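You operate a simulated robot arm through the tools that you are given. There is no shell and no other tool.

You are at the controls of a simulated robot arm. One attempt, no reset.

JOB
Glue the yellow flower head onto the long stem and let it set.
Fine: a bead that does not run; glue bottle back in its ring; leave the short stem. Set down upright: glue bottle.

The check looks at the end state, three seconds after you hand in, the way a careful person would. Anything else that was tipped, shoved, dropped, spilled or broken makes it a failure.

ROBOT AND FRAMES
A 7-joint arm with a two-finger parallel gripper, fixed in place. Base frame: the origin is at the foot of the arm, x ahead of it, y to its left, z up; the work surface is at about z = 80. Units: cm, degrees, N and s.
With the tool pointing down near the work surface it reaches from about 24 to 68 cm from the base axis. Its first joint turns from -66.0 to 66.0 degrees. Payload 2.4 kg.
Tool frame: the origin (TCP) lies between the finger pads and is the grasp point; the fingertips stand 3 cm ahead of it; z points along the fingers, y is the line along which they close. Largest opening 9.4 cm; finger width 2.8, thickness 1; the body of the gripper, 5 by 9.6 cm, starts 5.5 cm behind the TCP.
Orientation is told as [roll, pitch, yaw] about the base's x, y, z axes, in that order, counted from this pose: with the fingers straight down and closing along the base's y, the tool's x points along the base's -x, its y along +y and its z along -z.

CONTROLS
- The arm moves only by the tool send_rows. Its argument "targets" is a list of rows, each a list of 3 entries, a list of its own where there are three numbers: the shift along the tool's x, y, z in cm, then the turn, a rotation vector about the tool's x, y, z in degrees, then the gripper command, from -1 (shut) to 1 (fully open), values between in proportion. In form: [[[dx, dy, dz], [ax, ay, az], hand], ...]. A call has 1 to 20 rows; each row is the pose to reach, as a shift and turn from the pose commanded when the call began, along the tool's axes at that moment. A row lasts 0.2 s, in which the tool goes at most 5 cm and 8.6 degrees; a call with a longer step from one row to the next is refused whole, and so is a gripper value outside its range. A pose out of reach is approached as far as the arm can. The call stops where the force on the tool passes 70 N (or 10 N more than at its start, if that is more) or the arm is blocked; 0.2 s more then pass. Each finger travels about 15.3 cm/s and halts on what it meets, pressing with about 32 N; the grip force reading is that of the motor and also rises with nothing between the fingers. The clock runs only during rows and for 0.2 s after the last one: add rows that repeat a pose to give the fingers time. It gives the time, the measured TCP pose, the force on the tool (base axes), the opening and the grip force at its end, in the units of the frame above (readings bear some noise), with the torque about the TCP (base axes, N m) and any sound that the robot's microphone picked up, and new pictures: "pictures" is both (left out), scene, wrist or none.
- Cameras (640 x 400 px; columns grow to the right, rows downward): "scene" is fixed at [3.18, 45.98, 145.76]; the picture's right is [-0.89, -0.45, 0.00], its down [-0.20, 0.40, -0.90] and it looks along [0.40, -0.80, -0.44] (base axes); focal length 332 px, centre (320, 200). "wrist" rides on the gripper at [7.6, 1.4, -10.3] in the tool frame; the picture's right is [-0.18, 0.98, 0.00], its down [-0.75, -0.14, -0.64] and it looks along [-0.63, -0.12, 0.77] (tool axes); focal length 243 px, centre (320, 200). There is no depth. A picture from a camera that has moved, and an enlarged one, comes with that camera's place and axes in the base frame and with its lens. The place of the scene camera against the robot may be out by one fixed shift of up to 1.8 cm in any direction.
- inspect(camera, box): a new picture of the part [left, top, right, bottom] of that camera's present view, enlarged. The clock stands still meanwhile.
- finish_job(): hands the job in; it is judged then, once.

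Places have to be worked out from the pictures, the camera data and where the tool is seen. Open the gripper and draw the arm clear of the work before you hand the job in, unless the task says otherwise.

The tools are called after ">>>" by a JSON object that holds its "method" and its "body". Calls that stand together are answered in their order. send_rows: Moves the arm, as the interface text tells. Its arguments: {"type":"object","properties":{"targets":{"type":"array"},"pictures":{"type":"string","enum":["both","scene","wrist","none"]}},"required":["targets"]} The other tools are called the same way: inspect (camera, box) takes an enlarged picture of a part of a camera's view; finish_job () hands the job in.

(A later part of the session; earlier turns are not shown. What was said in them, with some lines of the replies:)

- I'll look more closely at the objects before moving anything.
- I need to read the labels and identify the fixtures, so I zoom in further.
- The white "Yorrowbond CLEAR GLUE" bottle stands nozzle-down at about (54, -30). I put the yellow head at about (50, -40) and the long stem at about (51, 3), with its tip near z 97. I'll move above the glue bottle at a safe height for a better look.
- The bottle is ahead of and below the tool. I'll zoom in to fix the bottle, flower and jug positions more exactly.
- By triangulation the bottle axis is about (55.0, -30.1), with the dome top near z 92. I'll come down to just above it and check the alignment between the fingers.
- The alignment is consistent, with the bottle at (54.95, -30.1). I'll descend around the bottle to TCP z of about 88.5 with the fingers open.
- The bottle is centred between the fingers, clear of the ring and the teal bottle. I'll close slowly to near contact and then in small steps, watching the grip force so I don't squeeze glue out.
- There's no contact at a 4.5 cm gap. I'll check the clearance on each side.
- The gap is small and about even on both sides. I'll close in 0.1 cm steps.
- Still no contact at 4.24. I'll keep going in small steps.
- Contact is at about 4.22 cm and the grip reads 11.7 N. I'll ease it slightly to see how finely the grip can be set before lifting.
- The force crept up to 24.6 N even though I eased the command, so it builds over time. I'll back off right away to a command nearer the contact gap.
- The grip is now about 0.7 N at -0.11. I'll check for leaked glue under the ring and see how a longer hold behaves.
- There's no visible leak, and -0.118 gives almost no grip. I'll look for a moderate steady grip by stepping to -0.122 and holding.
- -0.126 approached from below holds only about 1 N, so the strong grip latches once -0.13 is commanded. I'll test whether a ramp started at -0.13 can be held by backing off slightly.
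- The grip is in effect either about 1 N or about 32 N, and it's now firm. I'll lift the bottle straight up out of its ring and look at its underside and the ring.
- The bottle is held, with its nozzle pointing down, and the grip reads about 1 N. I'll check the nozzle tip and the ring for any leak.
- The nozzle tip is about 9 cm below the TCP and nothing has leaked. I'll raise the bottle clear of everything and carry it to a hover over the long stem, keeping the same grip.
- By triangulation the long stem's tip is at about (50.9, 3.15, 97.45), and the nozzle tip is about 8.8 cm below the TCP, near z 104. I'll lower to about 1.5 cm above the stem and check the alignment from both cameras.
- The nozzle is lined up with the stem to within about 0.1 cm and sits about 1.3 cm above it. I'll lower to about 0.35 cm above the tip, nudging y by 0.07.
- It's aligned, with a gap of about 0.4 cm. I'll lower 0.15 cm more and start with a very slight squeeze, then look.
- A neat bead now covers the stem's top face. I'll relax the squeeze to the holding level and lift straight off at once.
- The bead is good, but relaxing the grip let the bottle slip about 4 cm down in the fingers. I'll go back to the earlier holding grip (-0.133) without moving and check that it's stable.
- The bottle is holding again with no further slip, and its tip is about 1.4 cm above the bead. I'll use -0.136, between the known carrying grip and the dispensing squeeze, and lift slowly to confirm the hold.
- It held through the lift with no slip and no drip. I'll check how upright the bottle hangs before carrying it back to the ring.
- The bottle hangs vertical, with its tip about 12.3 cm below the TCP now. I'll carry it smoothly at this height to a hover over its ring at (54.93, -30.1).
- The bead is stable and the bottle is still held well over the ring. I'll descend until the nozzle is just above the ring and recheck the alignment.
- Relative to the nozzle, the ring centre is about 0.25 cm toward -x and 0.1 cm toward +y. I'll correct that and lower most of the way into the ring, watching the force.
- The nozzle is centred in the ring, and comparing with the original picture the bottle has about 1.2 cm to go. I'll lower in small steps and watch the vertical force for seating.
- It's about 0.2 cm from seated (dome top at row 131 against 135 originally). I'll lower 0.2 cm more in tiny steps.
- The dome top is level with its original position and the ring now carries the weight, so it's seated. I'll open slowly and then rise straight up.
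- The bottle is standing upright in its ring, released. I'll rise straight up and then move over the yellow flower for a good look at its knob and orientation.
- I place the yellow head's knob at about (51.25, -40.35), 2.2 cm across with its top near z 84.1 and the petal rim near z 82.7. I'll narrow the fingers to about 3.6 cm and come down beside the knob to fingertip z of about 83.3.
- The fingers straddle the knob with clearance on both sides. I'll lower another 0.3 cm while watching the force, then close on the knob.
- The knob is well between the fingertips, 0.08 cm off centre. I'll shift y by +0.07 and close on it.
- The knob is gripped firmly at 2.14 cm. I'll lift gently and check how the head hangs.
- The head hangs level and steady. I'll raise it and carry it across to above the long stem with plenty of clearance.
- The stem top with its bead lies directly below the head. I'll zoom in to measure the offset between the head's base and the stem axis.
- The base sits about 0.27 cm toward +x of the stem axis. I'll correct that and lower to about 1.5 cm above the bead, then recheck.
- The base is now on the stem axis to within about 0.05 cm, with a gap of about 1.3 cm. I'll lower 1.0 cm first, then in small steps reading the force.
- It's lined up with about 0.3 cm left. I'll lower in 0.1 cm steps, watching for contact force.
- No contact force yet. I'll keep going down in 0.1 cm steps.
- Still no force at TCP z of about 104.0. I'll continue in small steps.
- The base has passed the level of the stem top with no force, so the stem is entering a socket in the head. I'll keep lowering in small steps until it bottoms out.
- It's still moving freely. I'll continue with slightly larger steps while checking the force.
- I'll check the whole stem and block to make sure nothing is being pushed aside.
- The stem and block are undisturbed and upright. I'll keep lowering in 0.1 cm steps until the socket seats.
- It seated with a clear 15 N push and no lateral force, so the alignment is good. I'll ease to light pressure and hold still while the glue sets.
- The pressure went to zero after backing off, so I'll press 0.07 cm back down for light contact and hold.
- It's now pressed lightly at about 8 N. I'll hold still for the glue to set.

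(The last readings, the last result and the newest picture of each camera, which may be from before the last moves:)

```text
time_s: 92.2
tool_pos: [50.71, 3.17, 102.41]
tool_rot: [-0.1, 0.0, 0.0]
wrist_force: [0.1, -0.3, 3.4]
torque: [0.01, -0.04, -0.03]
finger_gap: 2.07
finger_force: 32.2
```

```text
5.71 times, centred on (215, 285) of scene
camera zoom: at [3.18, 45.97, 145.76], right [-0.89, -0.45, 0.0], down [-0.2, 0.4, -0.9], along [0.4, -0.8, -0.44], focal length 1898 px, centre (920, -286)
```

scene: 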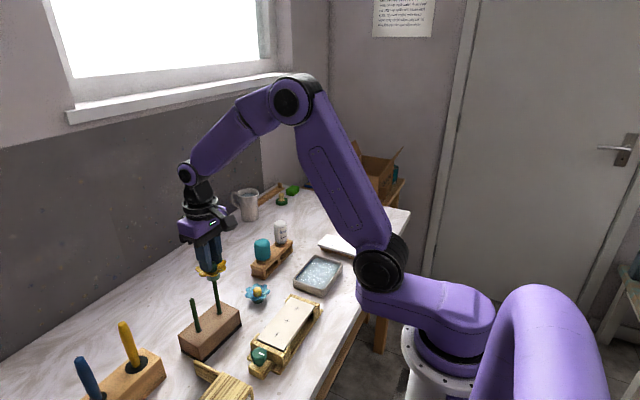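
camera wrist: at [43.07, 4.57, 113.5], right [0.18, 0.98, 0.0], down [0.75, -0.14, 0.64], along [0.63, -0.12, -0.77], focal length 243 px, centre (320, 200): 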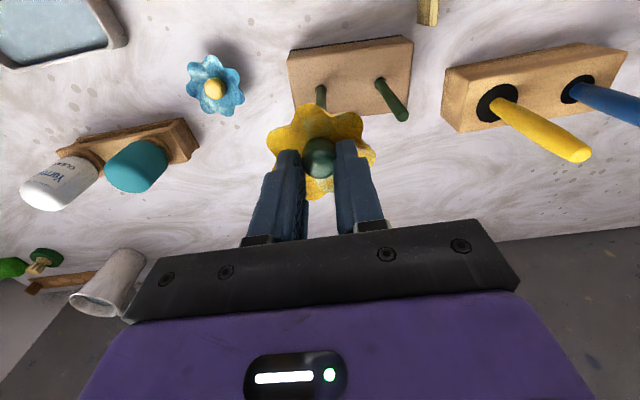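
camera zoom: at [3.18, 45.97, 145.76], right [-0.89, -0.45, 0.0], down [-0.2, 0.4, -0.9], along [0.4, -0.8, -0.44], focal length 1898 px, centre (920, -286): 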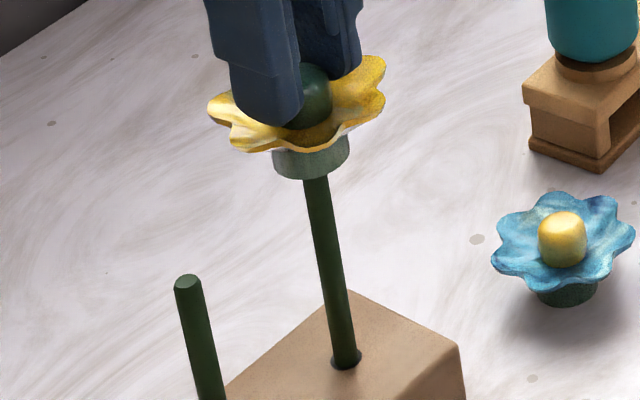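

It's steady with no visible run of glue. I'll keep holding for a good margin of setting time.

>>> {"method": "send_rows", "body": {"targets": [[[0, 0, 0], [0, 0, 0], -0.6], [[0, 0, 0], [0, 0, 0], -0.6], [[0, 0, 0], [0, 0, 0], -0.6], [[0, 0, 0], [0, 0, 0], -0.6], [[0, 0, 0], [0, 0, 0], -0.6], [[0, 0, 0], [0, 0, 0], -0.6], [[0, 0, 0], [0, 0, 0], -0.6], [[0, 0, 0], [0, 0, 0], -0.6], [[0, 0, 0], [0, 0, 0], -0.6], [[0, 0, 0], [0, 0, 0], -0.6], [[0, 0, 0], [0, 0, 0], -0.6], [[0, 0, 0], [0, 0, 0], -0.6], [[0, 0, 0], [0, 0, 0], -0.6], [[0, 0, 0], [0, 0, 0], -0.6], [[0, 0, 0], [0, 0, 0], -0.6], [[0, 0, 0], [0, 0, 0], -0.6], [[0, 0, 0], [0, 0, 0], -0.6], [[0, 0, 0], [0, 0, 0], -0.6], [[0, 0, 0], [0, 0, 0], -0.6], [[0, 0, 0], [0, 0, 0], -0.6]], "pictures": "none"}}

>>> {"method": "send_rows", "body": {"targets": [[[0, 0, 0], [0, 0, 0], -0.6], [[0, 0, 0], [0, 0, 0], -0.6], [[0, 0, 0], [0, 0, 0], -0.6], [[0, 0, 0], [0, 0, 0], -0.6], [[0, 0, 0], [0, 0, 0], -0.6], [[0, 0, 0], [0, 0, 0], -0.6], [[0, 0, 0], [0, 0, 0], -0.6], [[0, 0, 0], [0, 0, 0], -0.6], [[0, 0, 0], [0, 0, 0], -0.6], [[0, 0, 0], [0, 0, 0], -0.6], [[0, 0, 0], [0, 0, 0], -0.6], [[0, 0, 0], [0, 0, 0], -0.6], [[0, 0, 0], [0, 0, 0], -0.6], [[0, 0, 0], [0, 0, 0], -0.6], [[0, 0, 0], [0, 0, 0], -0.6], [[0, 0, 0], [0, 0, 0], -0.6], [[0, 0, 0], [0, 0, 0], -0.6], [[0, 0, 0], [0, 0, 0], -0.6], [[0, 0, 0], [0, 0, 0], -0.6], [[0, 0, 0], [0, 0, 0], -0.6]], "pictures": "none"}}

>>> {"method": "send_rows", "body": {"targets": [[[0, 0, 0], [0, 0, 0], -0.6], [[0, 0, 0], [0, 0, 0], -0.6], [[0, 0, 0], [0, 0, 0], -0.6], [[0, 0, 0], [0, 0, 0], -0.6], [[0, 0, 0], [0, 0, 0], -0.6], [[0, 0, 0], [0, 0, 0], -0.6], [[0, 0, 0], [0, 0, 0], -0.6], [[0, 0, 0], [0, 0, 0], -0.6], [[0, 0, 0], [0, 0, 0], -0.6], [[0, 0, 0], [0, 0, 0], -0.6], [[0, 0, 0], [0, 0, 0], -0.6], [[0, 0, 0], [0, 0, 0], -0.6], [[0, 0, 0], [0, 0, 0], -0.6], [[0, 0, 0], [0, 0, 0], -0.6], [[0, 0, 0], [0, 0, 0], -0.6], [[0, 0, 0], [0, 0, 0], -0.6], [[0, 0, 0], [0, 0, 0], -0.6], [[0, 0, 0], [0, 0, 0], -0.6], [[0, 0, 0], [0, 0, 0], -0.6], [[0, 0, 0], [0, 0, 0], -0.6]], "pictures": "none"}}

>>> {"method": "send_rows", "body": {"targets": [[[0, 0, 0], [0, 0, 0], -0.6], [[0, 0, 0], [0, 0, 0], -0.6], [[0, 0, 0], [0, 0, 0], -0.6], [[0, 0, 0], [0, 0, 0], -0.6], [[0, 0, 0], [0, 0, 0], -0.6], [[0, 0, 0], [0, 0, 0], -0.6], [[0, 0, 0], [0, 0, 0], -0.6], [[0, 0, 0], [0, 0, 0], -0.6], [[0, 0, 0], [0, 0, 0], -0.6], [[0, 0, 0], [0, 0, 0], -0.6], [[0, 0, 0], [0, 0, 0], -0.6], [[0, 0, 0], [0, 0, 0], -0.6], [[0, 0, 0], [0, 0, 0], -0.6], [[0, 0, 0], [0, 0, 0], -0.6], [[0, 0, 0], [0, 0, 0], -0.6], [[0, 0, 0], [0, 0, 0], -0.6], [[0, 0, 0], [0, 0, 0], -0.6], [[0, 0, 0], [0, 0, 0], -0.6], [[0, 0, 0], [0, 0, 0], -0.6], [[0, 0, 0], [0, 0, 0], -0.6]], "pictures": "none"}}

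>>> {"method": "send_rows", "body": {"targets": [[[0, 0, 0], [0, 0, 0], -0.6], [[0, 0, 0], [0, 0, 0], -0.6], [[0, 0, 0], [0, 0, 0], -0.6], [[0, 0, 0], [0, 0, 0], -0.6], [[0, 0, 0], [0, 0, 0], -0.6], [[0, 0, 0], [0, 0, 0], -0.6], [[0, 0, 0], [0, 0, 0], -0.6], [[0, 0, 0], [0, 0, 0], -0.6], [[0, 0, 0], [0, 0, 0], -0.6], [[0, 0, 0], [0, 0, 0], -0.6], [[0, 0, 0], [0, 0, 0], -0.6], [[0, 0, 0], [0, 0, 0], -0.6], [[0, 0, 0], [0, 0, 0], -0.6], [[0, 0, 0], [0, 0, 0], -0.6], [[0, 0, 0], [0, 0, 0], -0.6], [[0, 0, 0], [0, 0, 0], -0.6], [[0, 0, 0], [0, 0, 0], -0.6], [[0, 0, 0], [0, 0, 0], -0.6], [[0, 0, 0], [0, 0, 0], -0.6], [[0, 0, 0], [0, 0, 0], -0.6]], "pictures": "none"}}

>>> {"method": "send_rows", "body": {"targets": [[[0, 0, 0], [0, 0, 0], -0.6], [[0, 0, 0], [0, 0, 0], -0.6], [[0, 0, 0], [0, 0, 0], -0.6], [[0, 0, 0], [0, 0, 0], -0.6], [[0, 0, 0], [0, 0, 0], -0.6], [[0, 0, 0], [0, 0, 0], -0.6], [[0, 0, 0], [0, 0, 0], -0.6], [[0, 0, 0], [0, 0, 0], -0.6], [[0, 0, 0], [0, 0, 0], -0.6], [[0, 0, 0], [0, 0, 0], -0.6], [[0, 0, 0], [0, 0, 0], -0.6], [[0, 0, 0], [0, 0, 0], -0.6], [[0, 0, 0], [0, 0, 0], -0.6], [[0, 0, 0], [0, 0, 0], -0.6], [[0, 0, 0], [0, 0, 0], -0.6], [[0, 0, 0], [0, 0, 0], -0.6], [[0, 0, 0], [0, 0, 0], -0.6], [[0, 0, 0], [0, 0, 0], -0.6], [[0, 0, 0], [0, 0, 0], -0.6], [[0, 0, 0], [0, 0, 0], -0.6]], "pictures": "none"}}

>>> {"method": "send_rows", "body": {"targets": [[[0, 0, 0], [0, 0, 0], -0.6], [[0, 0, 0], [0, 0, 0], -0.6], [[0, 0, 0], [0, 0, 0], -0.6], [[0, 0, 0], [0, 0, 0], -0.6], [[0, 0, 0], [0, 0, 0], -0.6], [[0, 0, 0], [0, 0, 0], -0.6], [[0, 0, 0], [0, 0, 0], -0.6], [[0, 0, 0], [0, 0, 0], -0.6], [[0, 0, 0], [0, 0, 0], -0.6], [[0, 0, 0], [0, 0, 0], -0.6], [[0, 0, 0], [0, 0, 0], -0.6], [[0, 0, 0], [0, 0, 0], -0.6], [[0, 0, 0], [0, 0, 0], -0.6], [[0, 0, 0], [0, 0, 0], -0.6], [[0, 0, 0], [0, 0, 0], -0.6], [[0, 0, 0], [0, 0, 0], -0.6], [[0, 0, 0], [0, 0, 0], -0.6], [[0, 0, 0], [0, 0, 0], -0.6], [[0, 0, 0], [0, 0, 0], -0.6], [[0, 0, 0], [0, 0, 0], -0.6]], "pictures": "scene"}}

>>> {"method": "inspect", "body": {"camera": "scene", "box": [190, 250, 240, 320]}}

```text
time_s: 96.4
tool_pos: [50.64, 3.08, 102.36]
tool_rot: [0.0, 0.0, -0.1]
wrist_force: [-0.2, 0.8, 1.6]
torque: [0.03, 0.0, -0.01]
finger_gap: 2.08
finger_force: 32.3
```

```text
time_s: 100.6
tool_pos: [50.76, 3.1, 102.43]
tool_rot: [0.0, 0.0, 0.0]
wrist_force: [0.3, -1.4, -0.2]
torque: [0.0, 0.02, 0.0]
finger_gap: 2.07
finger_force: 31.8
```

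```text
time_s: 104.8
tool_pos: [50.71, 3.2, 102.49]
tool_rot: [0.0, 0.0, 0.0]
wrist_force: [-0.4, -0.5, 0.2]
torque: [0.0, 0.0, 0.02]
finger_gap: 2.08
finger_force: 32.1
```

```text
time_s: 109.0
tool_pos: [50.63, 3.13, 102.39]
tool_rot: [0.0, -0.1, 0.0]
wrist_force: [-0.5, 0.2, -0.3]
torque: [0.01, 0.01, 0.0]
finger_gap: 2.08
finger_force: 32.2
```

```text
time_s: 113.2
tool_pos: [50.71, 3.2, 102.43]
tool_rot: [0.0, 0.0, 0.1]
wrist_force: [0.0, -0.4, -1.1]
torque: [0.02, 0.0, 0.0]
finger_gap: 2.07
finger_force: 32.3
```

```text
time_s: 117.4
tool_pos: [50.69, 3.1, 102.31]
tool_rot: [0.0, 0.0, 0.0]
wrist_force: [0.6, -0.5, 0.9]
torque: [0.04, -0.02, -0.02]
finger_gap: 2.09
finger_force: 32.2
```

```text
time_s: 121.6
tool_pos: [50.62, 3.15, 102.43]
tool_rot: [0.0, 0.0, 0.0]
wrist_force: [-0.4, 0.5, 0.5]
torque: [-0.03, 0.01, 0.03]
finger_gap: 2.09
finger_force: 31.4
```

scene: 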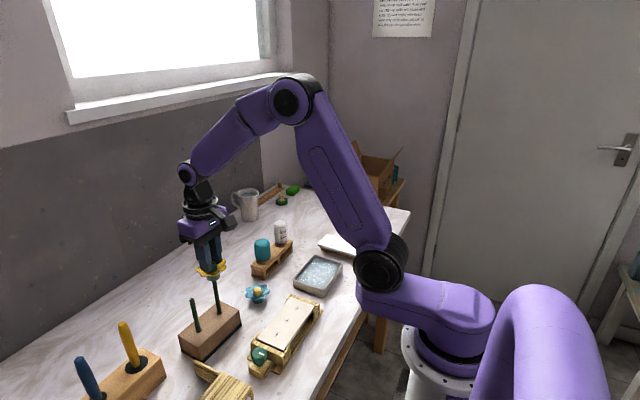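

```text
5.71 times, centred on (215, 285) of scene
camera zoom: at [3.18, 45.98, 145.76], right [-0.89, -0.45, 0.0], down [-0.2, 0.4, -0.9], along [0.4, -0.8, -0.44], focal length 1898 px, centre (920, -286)
```

zoom: 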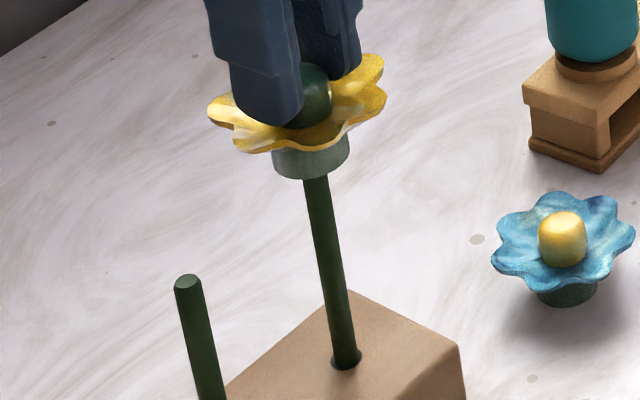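

The head has been held for 55 s, the force has relaxed to zero and it looks stable. I'll open the fingers gradually and check that the flower stays put.

>>> {"method": "send_rows", "body": {"targets": [[[0, 0, 0], [0, 0, 0], -0.55], [[0, 0, 0], [0, 0, 0], -0.5], [[0, 0, 0], [0, 0, 0], -0.4], [[0, 0, 0], [0, 0, 0], -0.25], [[0, 0, 0], [0, 0, 0], -0.25]], "pictures": "none"}}

>>> {"method": "inspect", "body": {"camera": "scene", "box": [190, 250, 240, 320]}}

>>> {"method": "inspect", "body": {"camera": "wrist", "box": [260, 90, 380, 190]}}

```text
time_s: 122.8
tool_pos: [50.65, 3.11, 102.42]
tool_rot: [0.0, 0.0, 0.0]
wrist_force: [0.2, -0.8, 0.3]
torque: [-0.01, 0.02, -0.02]
finger_gap: 3.53
finger_force: 0.1
```

```text
5.71 times, centred on (215, 285) of scene
camera zoom: at [3.18, 45.98, 145.76], right [-0.89, -0.45, 0.0], down [-0.2, 0.4, -0.9], along [0.4, -0.8, -0.44], focal length 1898 px, centre (920, -286)
```

zoom: 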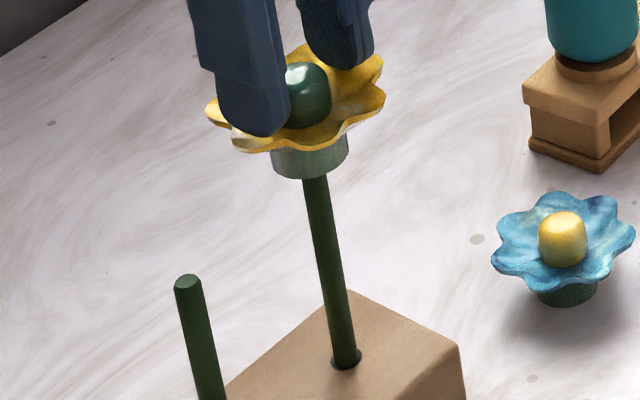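

```text
4.00 times, centred on (320, 140) of wrist
camera zoom: at [43.1, 4.58, 112.66], right [0.18, 0.98, 0.0], down [0.75, -0.14, 0.64], along [0.63, -0.12, -0.77], focal length 970 px, centre (320, 440)
```

zoom: 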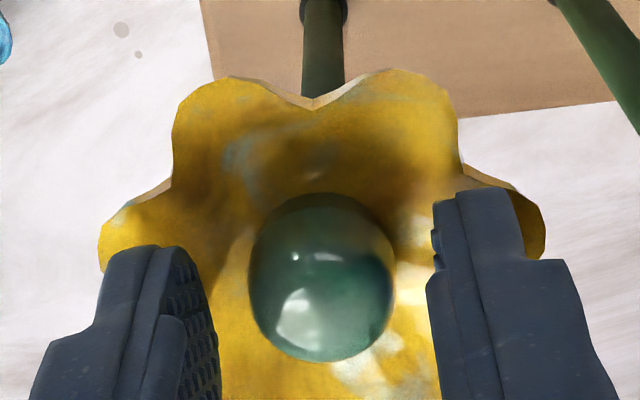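

The flower stays upright on the stem after release. I'll rise straight up slowly, checking that nothing drags.

>>> {"method": "send_rows", "body": {"targets": [[[0, 0, -0.3], [0, 0, 0], -0.22], [[0, 0, -0.8], [0, 0, 0], -0.2], [[0, 0, -1.6], [0, 0, 0], -0.1], [[0, 0, -3], [0, 0, 0], 0], [[0, 0, -6], [0, 0, 0], 0.2], [[0, 0, -10], [0, 0, 0], 0.4], [[0, 0, -10], [0, 0, 0], 0.5]]}}

>>> {"method": "inspect", "body": {"camera": "scene", "box": [180, 250, 250, 350]}}

>>> {"method": "inspect", "body": {"camera": "scene", "box": [195, 255, 235, 295]}}

>>> {"method": "inspect", "body": {"camera": "wrist", "box": [250, 30, 400, 190]}}

```text
time_s: 124.4
tool_pos: [50.59, 3.31, 112.31]
tool_rot: [0.0, 0.0, 0.0]
wrist_force: [0.2, -0.4, 0.4]
torque: [0.03, 0.01, -0.01]
finger_gap: 7.04
finger_force: 0.1
camera wrist: at [43.11, 4.73, 122.57], right [0.18, 0.98, 0.0], down [0.75, -0.14, 0.64], along [0.63, -0.12, -0.77], focal length 243 px, centre (320, 200)
```

scene: 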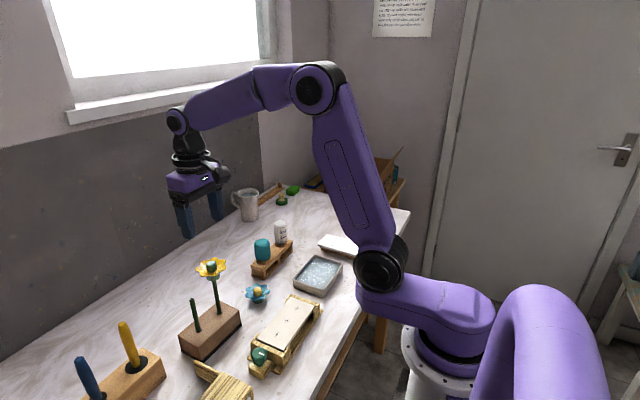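
wrist: 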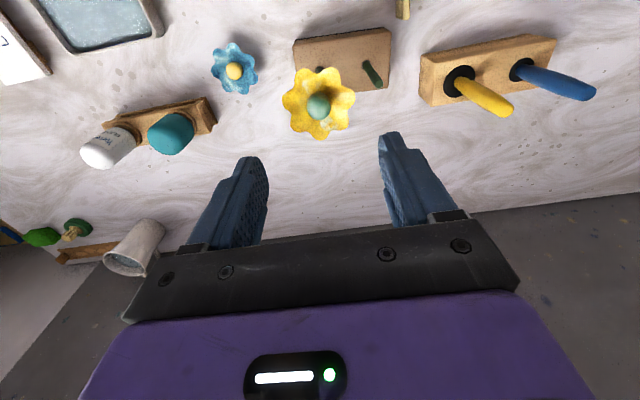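

```text
4.00 times, centred on (215, 300) of scene
camera zoom: at [3.18, 45.98, 145.76], right [-0.89, -0.45, 0.0], down [-0.2, 0.4, -0.9], along [0.4, -0.8, -0.44], focal length 1329 px, centre (740, -200)
```

zoom: 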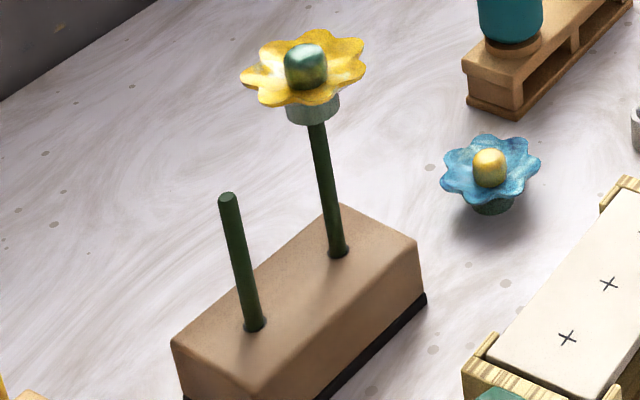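

```text
10.00 times, centred on (215, 275) of scene
camera zoom: at [3.18, 45.98, 145.76], right [-0.89, -0.45, 0.0], down [-0.2, 0.4, -0.9], along [0.4, -0.8, -0.44], focal length 3322 px, centre (1370, -550)
```

zoom: 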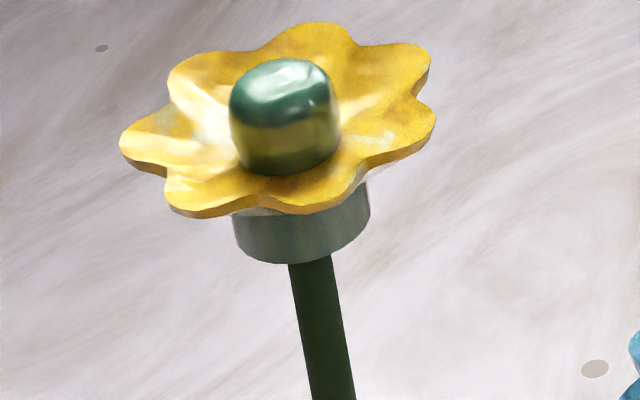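

```text
2.50 times, centred on (325, 110) of wrist
camera zoom: at [43.11, 4.73, 122.57], right [0.18, 0.98, 0.0], down [0.75, -0.14, 0.64], along [0.63, -0.12, -0.77], focal length 606 px, centre (308, 425)
```

zoom: 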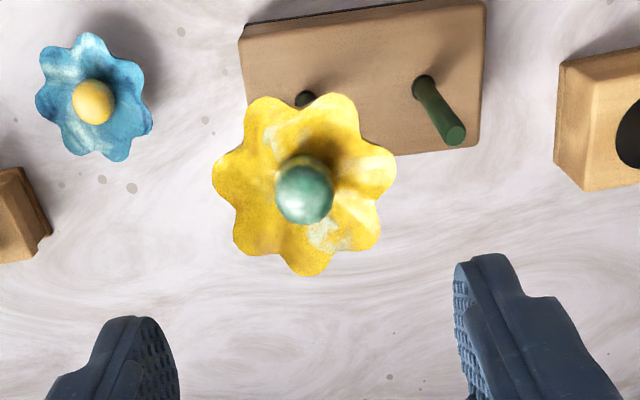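

The yellow head sits level on the long stem with no run of glue. I'll draw the arm clear toward the base and let more setting time pass, then do a final check.

>>> {"method": "send_rows", "body": {"targets": [[[0, 0, -4], [0, 0, 0], 0.7], [[2, -1.5, -8], [0, 0, 0], 1], [[5, -4, -11], [0, 0, 0], 1], [[8, -7, -13], [0, 0, 0], 1], [[11, -10, -14], [0, 0, 0], 1], [[14, -13, -14], [0, 0, 0], 1], [[17, -16, -14], [0, 0, 0], 1], [[20, -19, -14], [0, 0, 0], 1], [[22, -21, -14], [0, 0, 0], 1], [[22, -21, -14], [0, 0, 0], 1], [[22, -21, -14], [0, 0, 0], 1], [[22, -21, -14], [0, 0, 0], 1], [[22, -21, -14], [0, 0, 0], 1], [[22, -21, -14], [0, 0, 0], 1], [[22, -21, -14], [0, 0, 0], 1], [[22, -21, -14], [0, 0, 0], 1], [[22, -21, -14], [0, 0, 0], 1], [[22, -21, -14], [0, 0, 0], 1], [[22, -21, -14], [0, 0, 0], 1], [[22, -21, -14], [0, 0, 0], 1]], "pictures": "none"}}

>>> {"method": "send_rows", "body": {"targets": [[[0, 0, 0], [0, 0, 0], 1], [[0, 0, 0], [0, 0, 0], 1], [[0, 0, 0], [0, 0, 0], 1], [[0, 0, 0], [0, 0, 0], 1], [[0, 0, 0], [0, 0, 0], 1], [[0, 0, 0], [0, 0, 0], 1], [[0, 0, 0], [0, 0, 0], 1], [[0, 0, 0], [0, 0, 0], 1], [[0, 0, 0], [0, 0, 0], 1], [[0, 0, 0], [0, 0, 0], 1], [[0, 0, 0], [0, 0, 0], 1], [[0, 0, 0], [0, 0, 0], 1], [[0, 0, 0], [0, 0, 0], 1], [[0, 0, 0], [0, 0, 0], 1], [[0, 0, 0], [0, 0, 0], 1], [[0, 0, 0], [0, 0, 0], 1], [[0, 0, 0], [0, 0, 0], 1], [[0, 0, 0], [0, 0, 0], 1], [[0, 0, 0], [0, 0, 0], 1], [[0, 0, 0], [0, 0, 0], 1]], "pictures": "none"}}

>>> {"method": "send_rows", "body": {"targets": [[[0, 0, 0], [0, 0, 0], 1], [[0, 0, 0], [0, 0, 0], 1], [[0, 0, 0], [0, 0, 0], 1], [[0, 0, 0], [0, 0, 0], 1], [[0, 0, 0], [0, 0, 0], 1], [[0, 0, 0], [0, 0, 0], 1], [[0, 0, 0], [0, 0, 0], 1], [[0, 0, 0], [0, 0, 0], 1], [[0, 0, 0], [0, 0, 0], 1], [[0, 0, 0], [0, 0, 0], 1], [[0, 0, 0], [0, 0, 0], 1], [[0, 0, 0], [0, 0, 0], 1], [[0, 0, 0], [0, 0, 0], 1], [[0, 0, 0], [0, 0, 0], 1], [[0, 0, 0], [0, 0, 0], 1], [[0, 0, 0], [0, 0, 0], 1], [[0, 0, 0], [0, 0, 0], 1], [[0, 0, 0], [0, 0, 0], 1], [[0, 0, 0], [0, 0, 0], 1], [[0, 0, 0], [0, 0, 0], 1]], "pictures": "none"}}

>>> {"method": "send_rows", "body": {"targets": [[[0, 0, 0], [0, 0, 0], 1], [[0, 0, 0], [0, 0, 0], 1], [[0, 0, 0], [0, 0, 0], 1], [[0, 0, 0], [0, 0, 0], 1], [[0, 0, 0], [0, 0, 0], 1], [[0, 0, 0], [0, 0, 0], 1], [[0, 0, 0], [0, 0, 0], 1], [[0, 0, 0], [0, 0, 0], 1], [[0, 0, 0], [0, 0, 0], 1], [[0, 0, 0], [0, 0, 0], 1], [[0, 0, 0], [0, 0, 0], 1], [[0, 0, 0], [0, 0, 0], 1], [[0, 0, 0], [0, 0, 0], 1], [[0, 0, 0], [0, 0, 0], 1], [[0, 0, 0], [0, 0, 0], 1], [[0, 0, 0], [0, 0, 0], 1], [[0, 0, 0], [0, 0, 0], 1], [[0, 0, 0], [0, 0, 0], 1], [[0, 0, 0], [0, 0, 0], 1], [[0, 0, 0], [0, 0, 0], 1]], "pictures": "none"}}

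>>> {"method": "send_rows", "body": {"targets": [[[0, 0, 0], [0, 0, 0], 1], [[0, 0, 0], [0, 0, 0], 1], [[0, 0, 0], [0, 0, 0], 1], [[0, 0, 0], [0, 0, 0], 1], [[0, 0, 0], [0, 0, 0], 1], [[0, 0, 0], [0, 0, 0], 1], [[0, 0, 0], [0, 0, 0], 1], [[0, 0, 0], [0, 0, 0], 1], [[0, 0, 0], [0, 0, 0], 1], [[0, 0, 0], [0, 0, 0], 1], [[0, 0, 0], [0, 0, 0], 1], [[0, 0, 0], [0, 0, 0], 1], [[0, 0, 0], [0, 0, 0], 1], [[0, 0, 0], [0, 0, 0], 1], [[0, 0, 0], [0, 0, 0], 1], [[0, 0, 0], [0, 0, 0], 1], [[0, 0, 0], [0, 0, 0], 1], [[0, 0, 0], [0, 0, 0], 1], [[0, 0, 0], [0, 0, 0], 1], [[0, 0, 0], [0, 0, 0], 1]], "pictures": "none"}}

>>> {"method": "send_rows", "body": {"targets": [[[0, 0, 0], [0, 0, 0], 1], [[0, 0, 0], [0, 0, 0], 1], [[0, 0, 0], [0, 0, 0], 1], [[0, 0, 0], [0, 0, 0], 1], [[0, 0, 0], [0, 0, 0], 1], [[0, 0, 0], [0, 0, 0], 1], [[0, 0, 0], [0, 0, 0], 1], [[0, 0, 0], [0, 0, 0], 1], [[0, 0, 0], [0, 0, 0], 1], [[0, 0, 0], [0, 0, 0], 1], [[0, 0, 0], [0, 0, 0], 1], [[0, 0, 0], [0, 0, 0], 1], [[0, 0, 0], [0, 0, 0], 1], [[0, 0, 0], [0, 0, 0], 1], [[0, 0, 0], [0, 0, 0], 1], [[0, 0, 0], [0, 0, 0], 1], [[0, 0, 0], [0, 0, 0], 1], [[0, 0, 0], [0, 0, 0], 1], [[0, 0, 0], [0, 0, 0], 1], [[0, 0, 0], [0, 0, 0], 1]]}}

>>> {"method": "inspect", "body": {"camera": "scene", "box": [180, 250, 250, 350]}}

>>> {"method": "inspect", "body": {"camera": "scene", "box": [230, 190, 350, 280]}}

```text
time_s: 128.6
tool_pos: [28.51, -17.81, 126.31]
tool_rot: [0.0, 0.0, 0.0]
wrist_force: [0.4, -0.1, -0.4]
torque: [-0.04, -0.01, 0.0]
finger_gap: 9.41
finger_force: 0.0
```

```text
time_s: 132.8
tool_pos: [28.5, -17.7, 126.52]
tool_rot: [0.0, 0.1, 0.0]
wrist_force: [-0.5, 0.0, 0.0]
torque: [0.02, 0.0, -0.01]
finger_gap: 9.39
finger_force: 0.1
```

```text
time_s: 137.0
tool_pos: [28.57, -17.76, 126.47]
tool_rot: [0.0, 0.0, 0.0]
wrist_force: [0.0, 0.2, 0.3]
torque: [0.01, 0.01, -0.03]
finger_gap: 9.41
finger_force: 0.0
```

```text
time_s: 141.2
tool_pos: [28.6, -17.8, 126.5]
tool_rot: [0.0, 0.0, 0.0]
wrist_force: [-0.3, -0.3, -0.2]
torque: [0.0, -0.02, 0.02]
finger_gap: 9.42
finger_force: 0.1
```

```text
time_s: 145.4
tool_pos: [28.66, -17.66, 126.5]
tool_rot: [0.0, 0.1, 0.0]
wrist_force: [-0.3, 0.3, -1.0]
torque: [-0.03, -0.01, 0.02]
finger_gap: 9.4
finger_force: 0.1
```

```text
time_s: 149.6
tool_pos: [28.5, -17.69, 126.44]
tool_rot: [0.0, 0.0, -0.1]
wrist_force: [-0.6, -0.8, -0.2]
torque: [0.01, -0.04, 0.0]
finger_gap: 9.42
finger_force: 0.1
camera wrist: at [21.0, -16.29, 136.73], right [0.18, 0.98, 0.0], down [0.75, -0.14, 0.64], along [0.63, -0.12, -0.77], focal length 243 px, centre (320, 200)
```

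scene: 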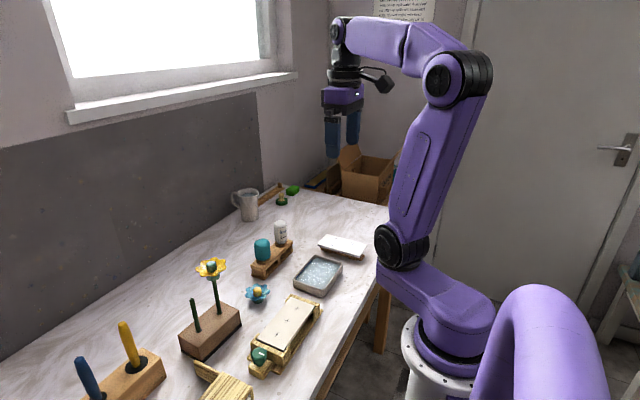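
wrist: 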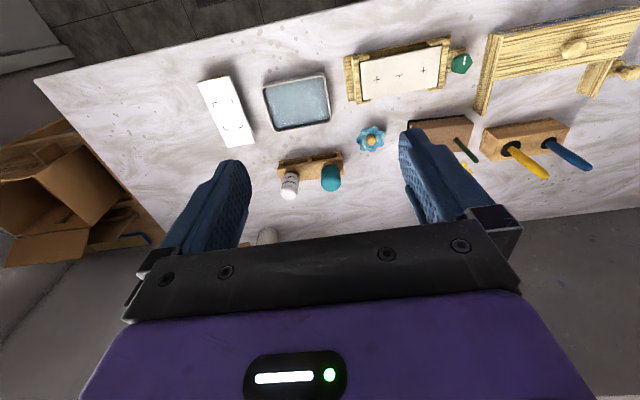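

```text
4.00 times, centred on (215, 300) of scene
camera zoom: at [3.18, 45.98, 145.76], right [-0.89, -0.45, 0.0], down [-0.2, 0.4, -0.9], along [0.4, -0.8, -0.44], focal length 1329 px, centre (740, -200)
```

zoom: 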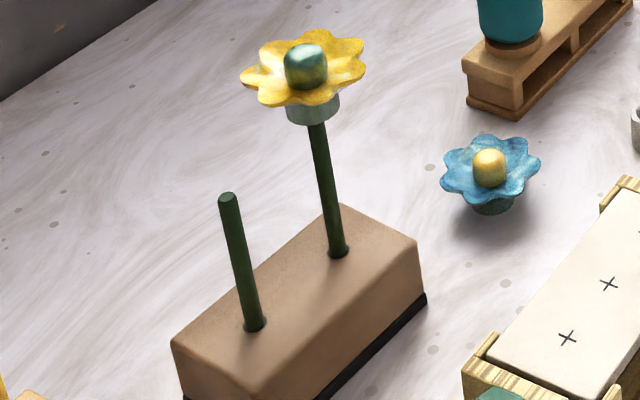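

```text
4.44 times, centred on (290, 235) of scene
camera zoom: at [3.18, 45.98, 145.76], right [-0.89, -0.45, 0.0], down [-0.2, 0.4, -0.9], along [0.4, -0.8, -0.44], focal length 1476 px, centre (453, 44)
```

zoom: 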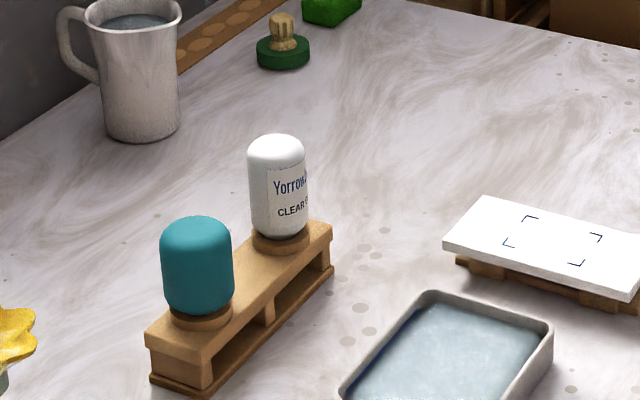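

The yellow head is upright and unchanged on the long stem, and the short stem, blue flower and fixtures haven't moved. The glue bottle is upright in its ring, the gripper is open and the arm is clear, so I'm handing in.

>>> {"method": "finish_job", "body": {}}

```text
The job is handed in.
```

I glued the yellow flower head onto the long stem, and it stayed level and upright until I handed in. I don't have the check's verdict.

- **Glue:** one bead covered the top of the stem. It didn't run, and I saw no glue anywhere else.
- **Setting:** I held the head in place for about 55 seconds. It then stood on its own for almost 30 seconds without moving. I didn't tug on the joint to test it.
- **Rotation:** the head turned about 20 degrees around the stem while it was held or as I let go. It is still centred.
- **Glue bottle:** it is back in its ring, upright. It slipped about 4 cm in the gripper above the stem after I laid the bead, but it wasn't dropped and nothing spilled.
- **Everything else:** the short stem, blue flower, teal bottle and other items are where they were. The gripper is open and the arm is clear of the work.
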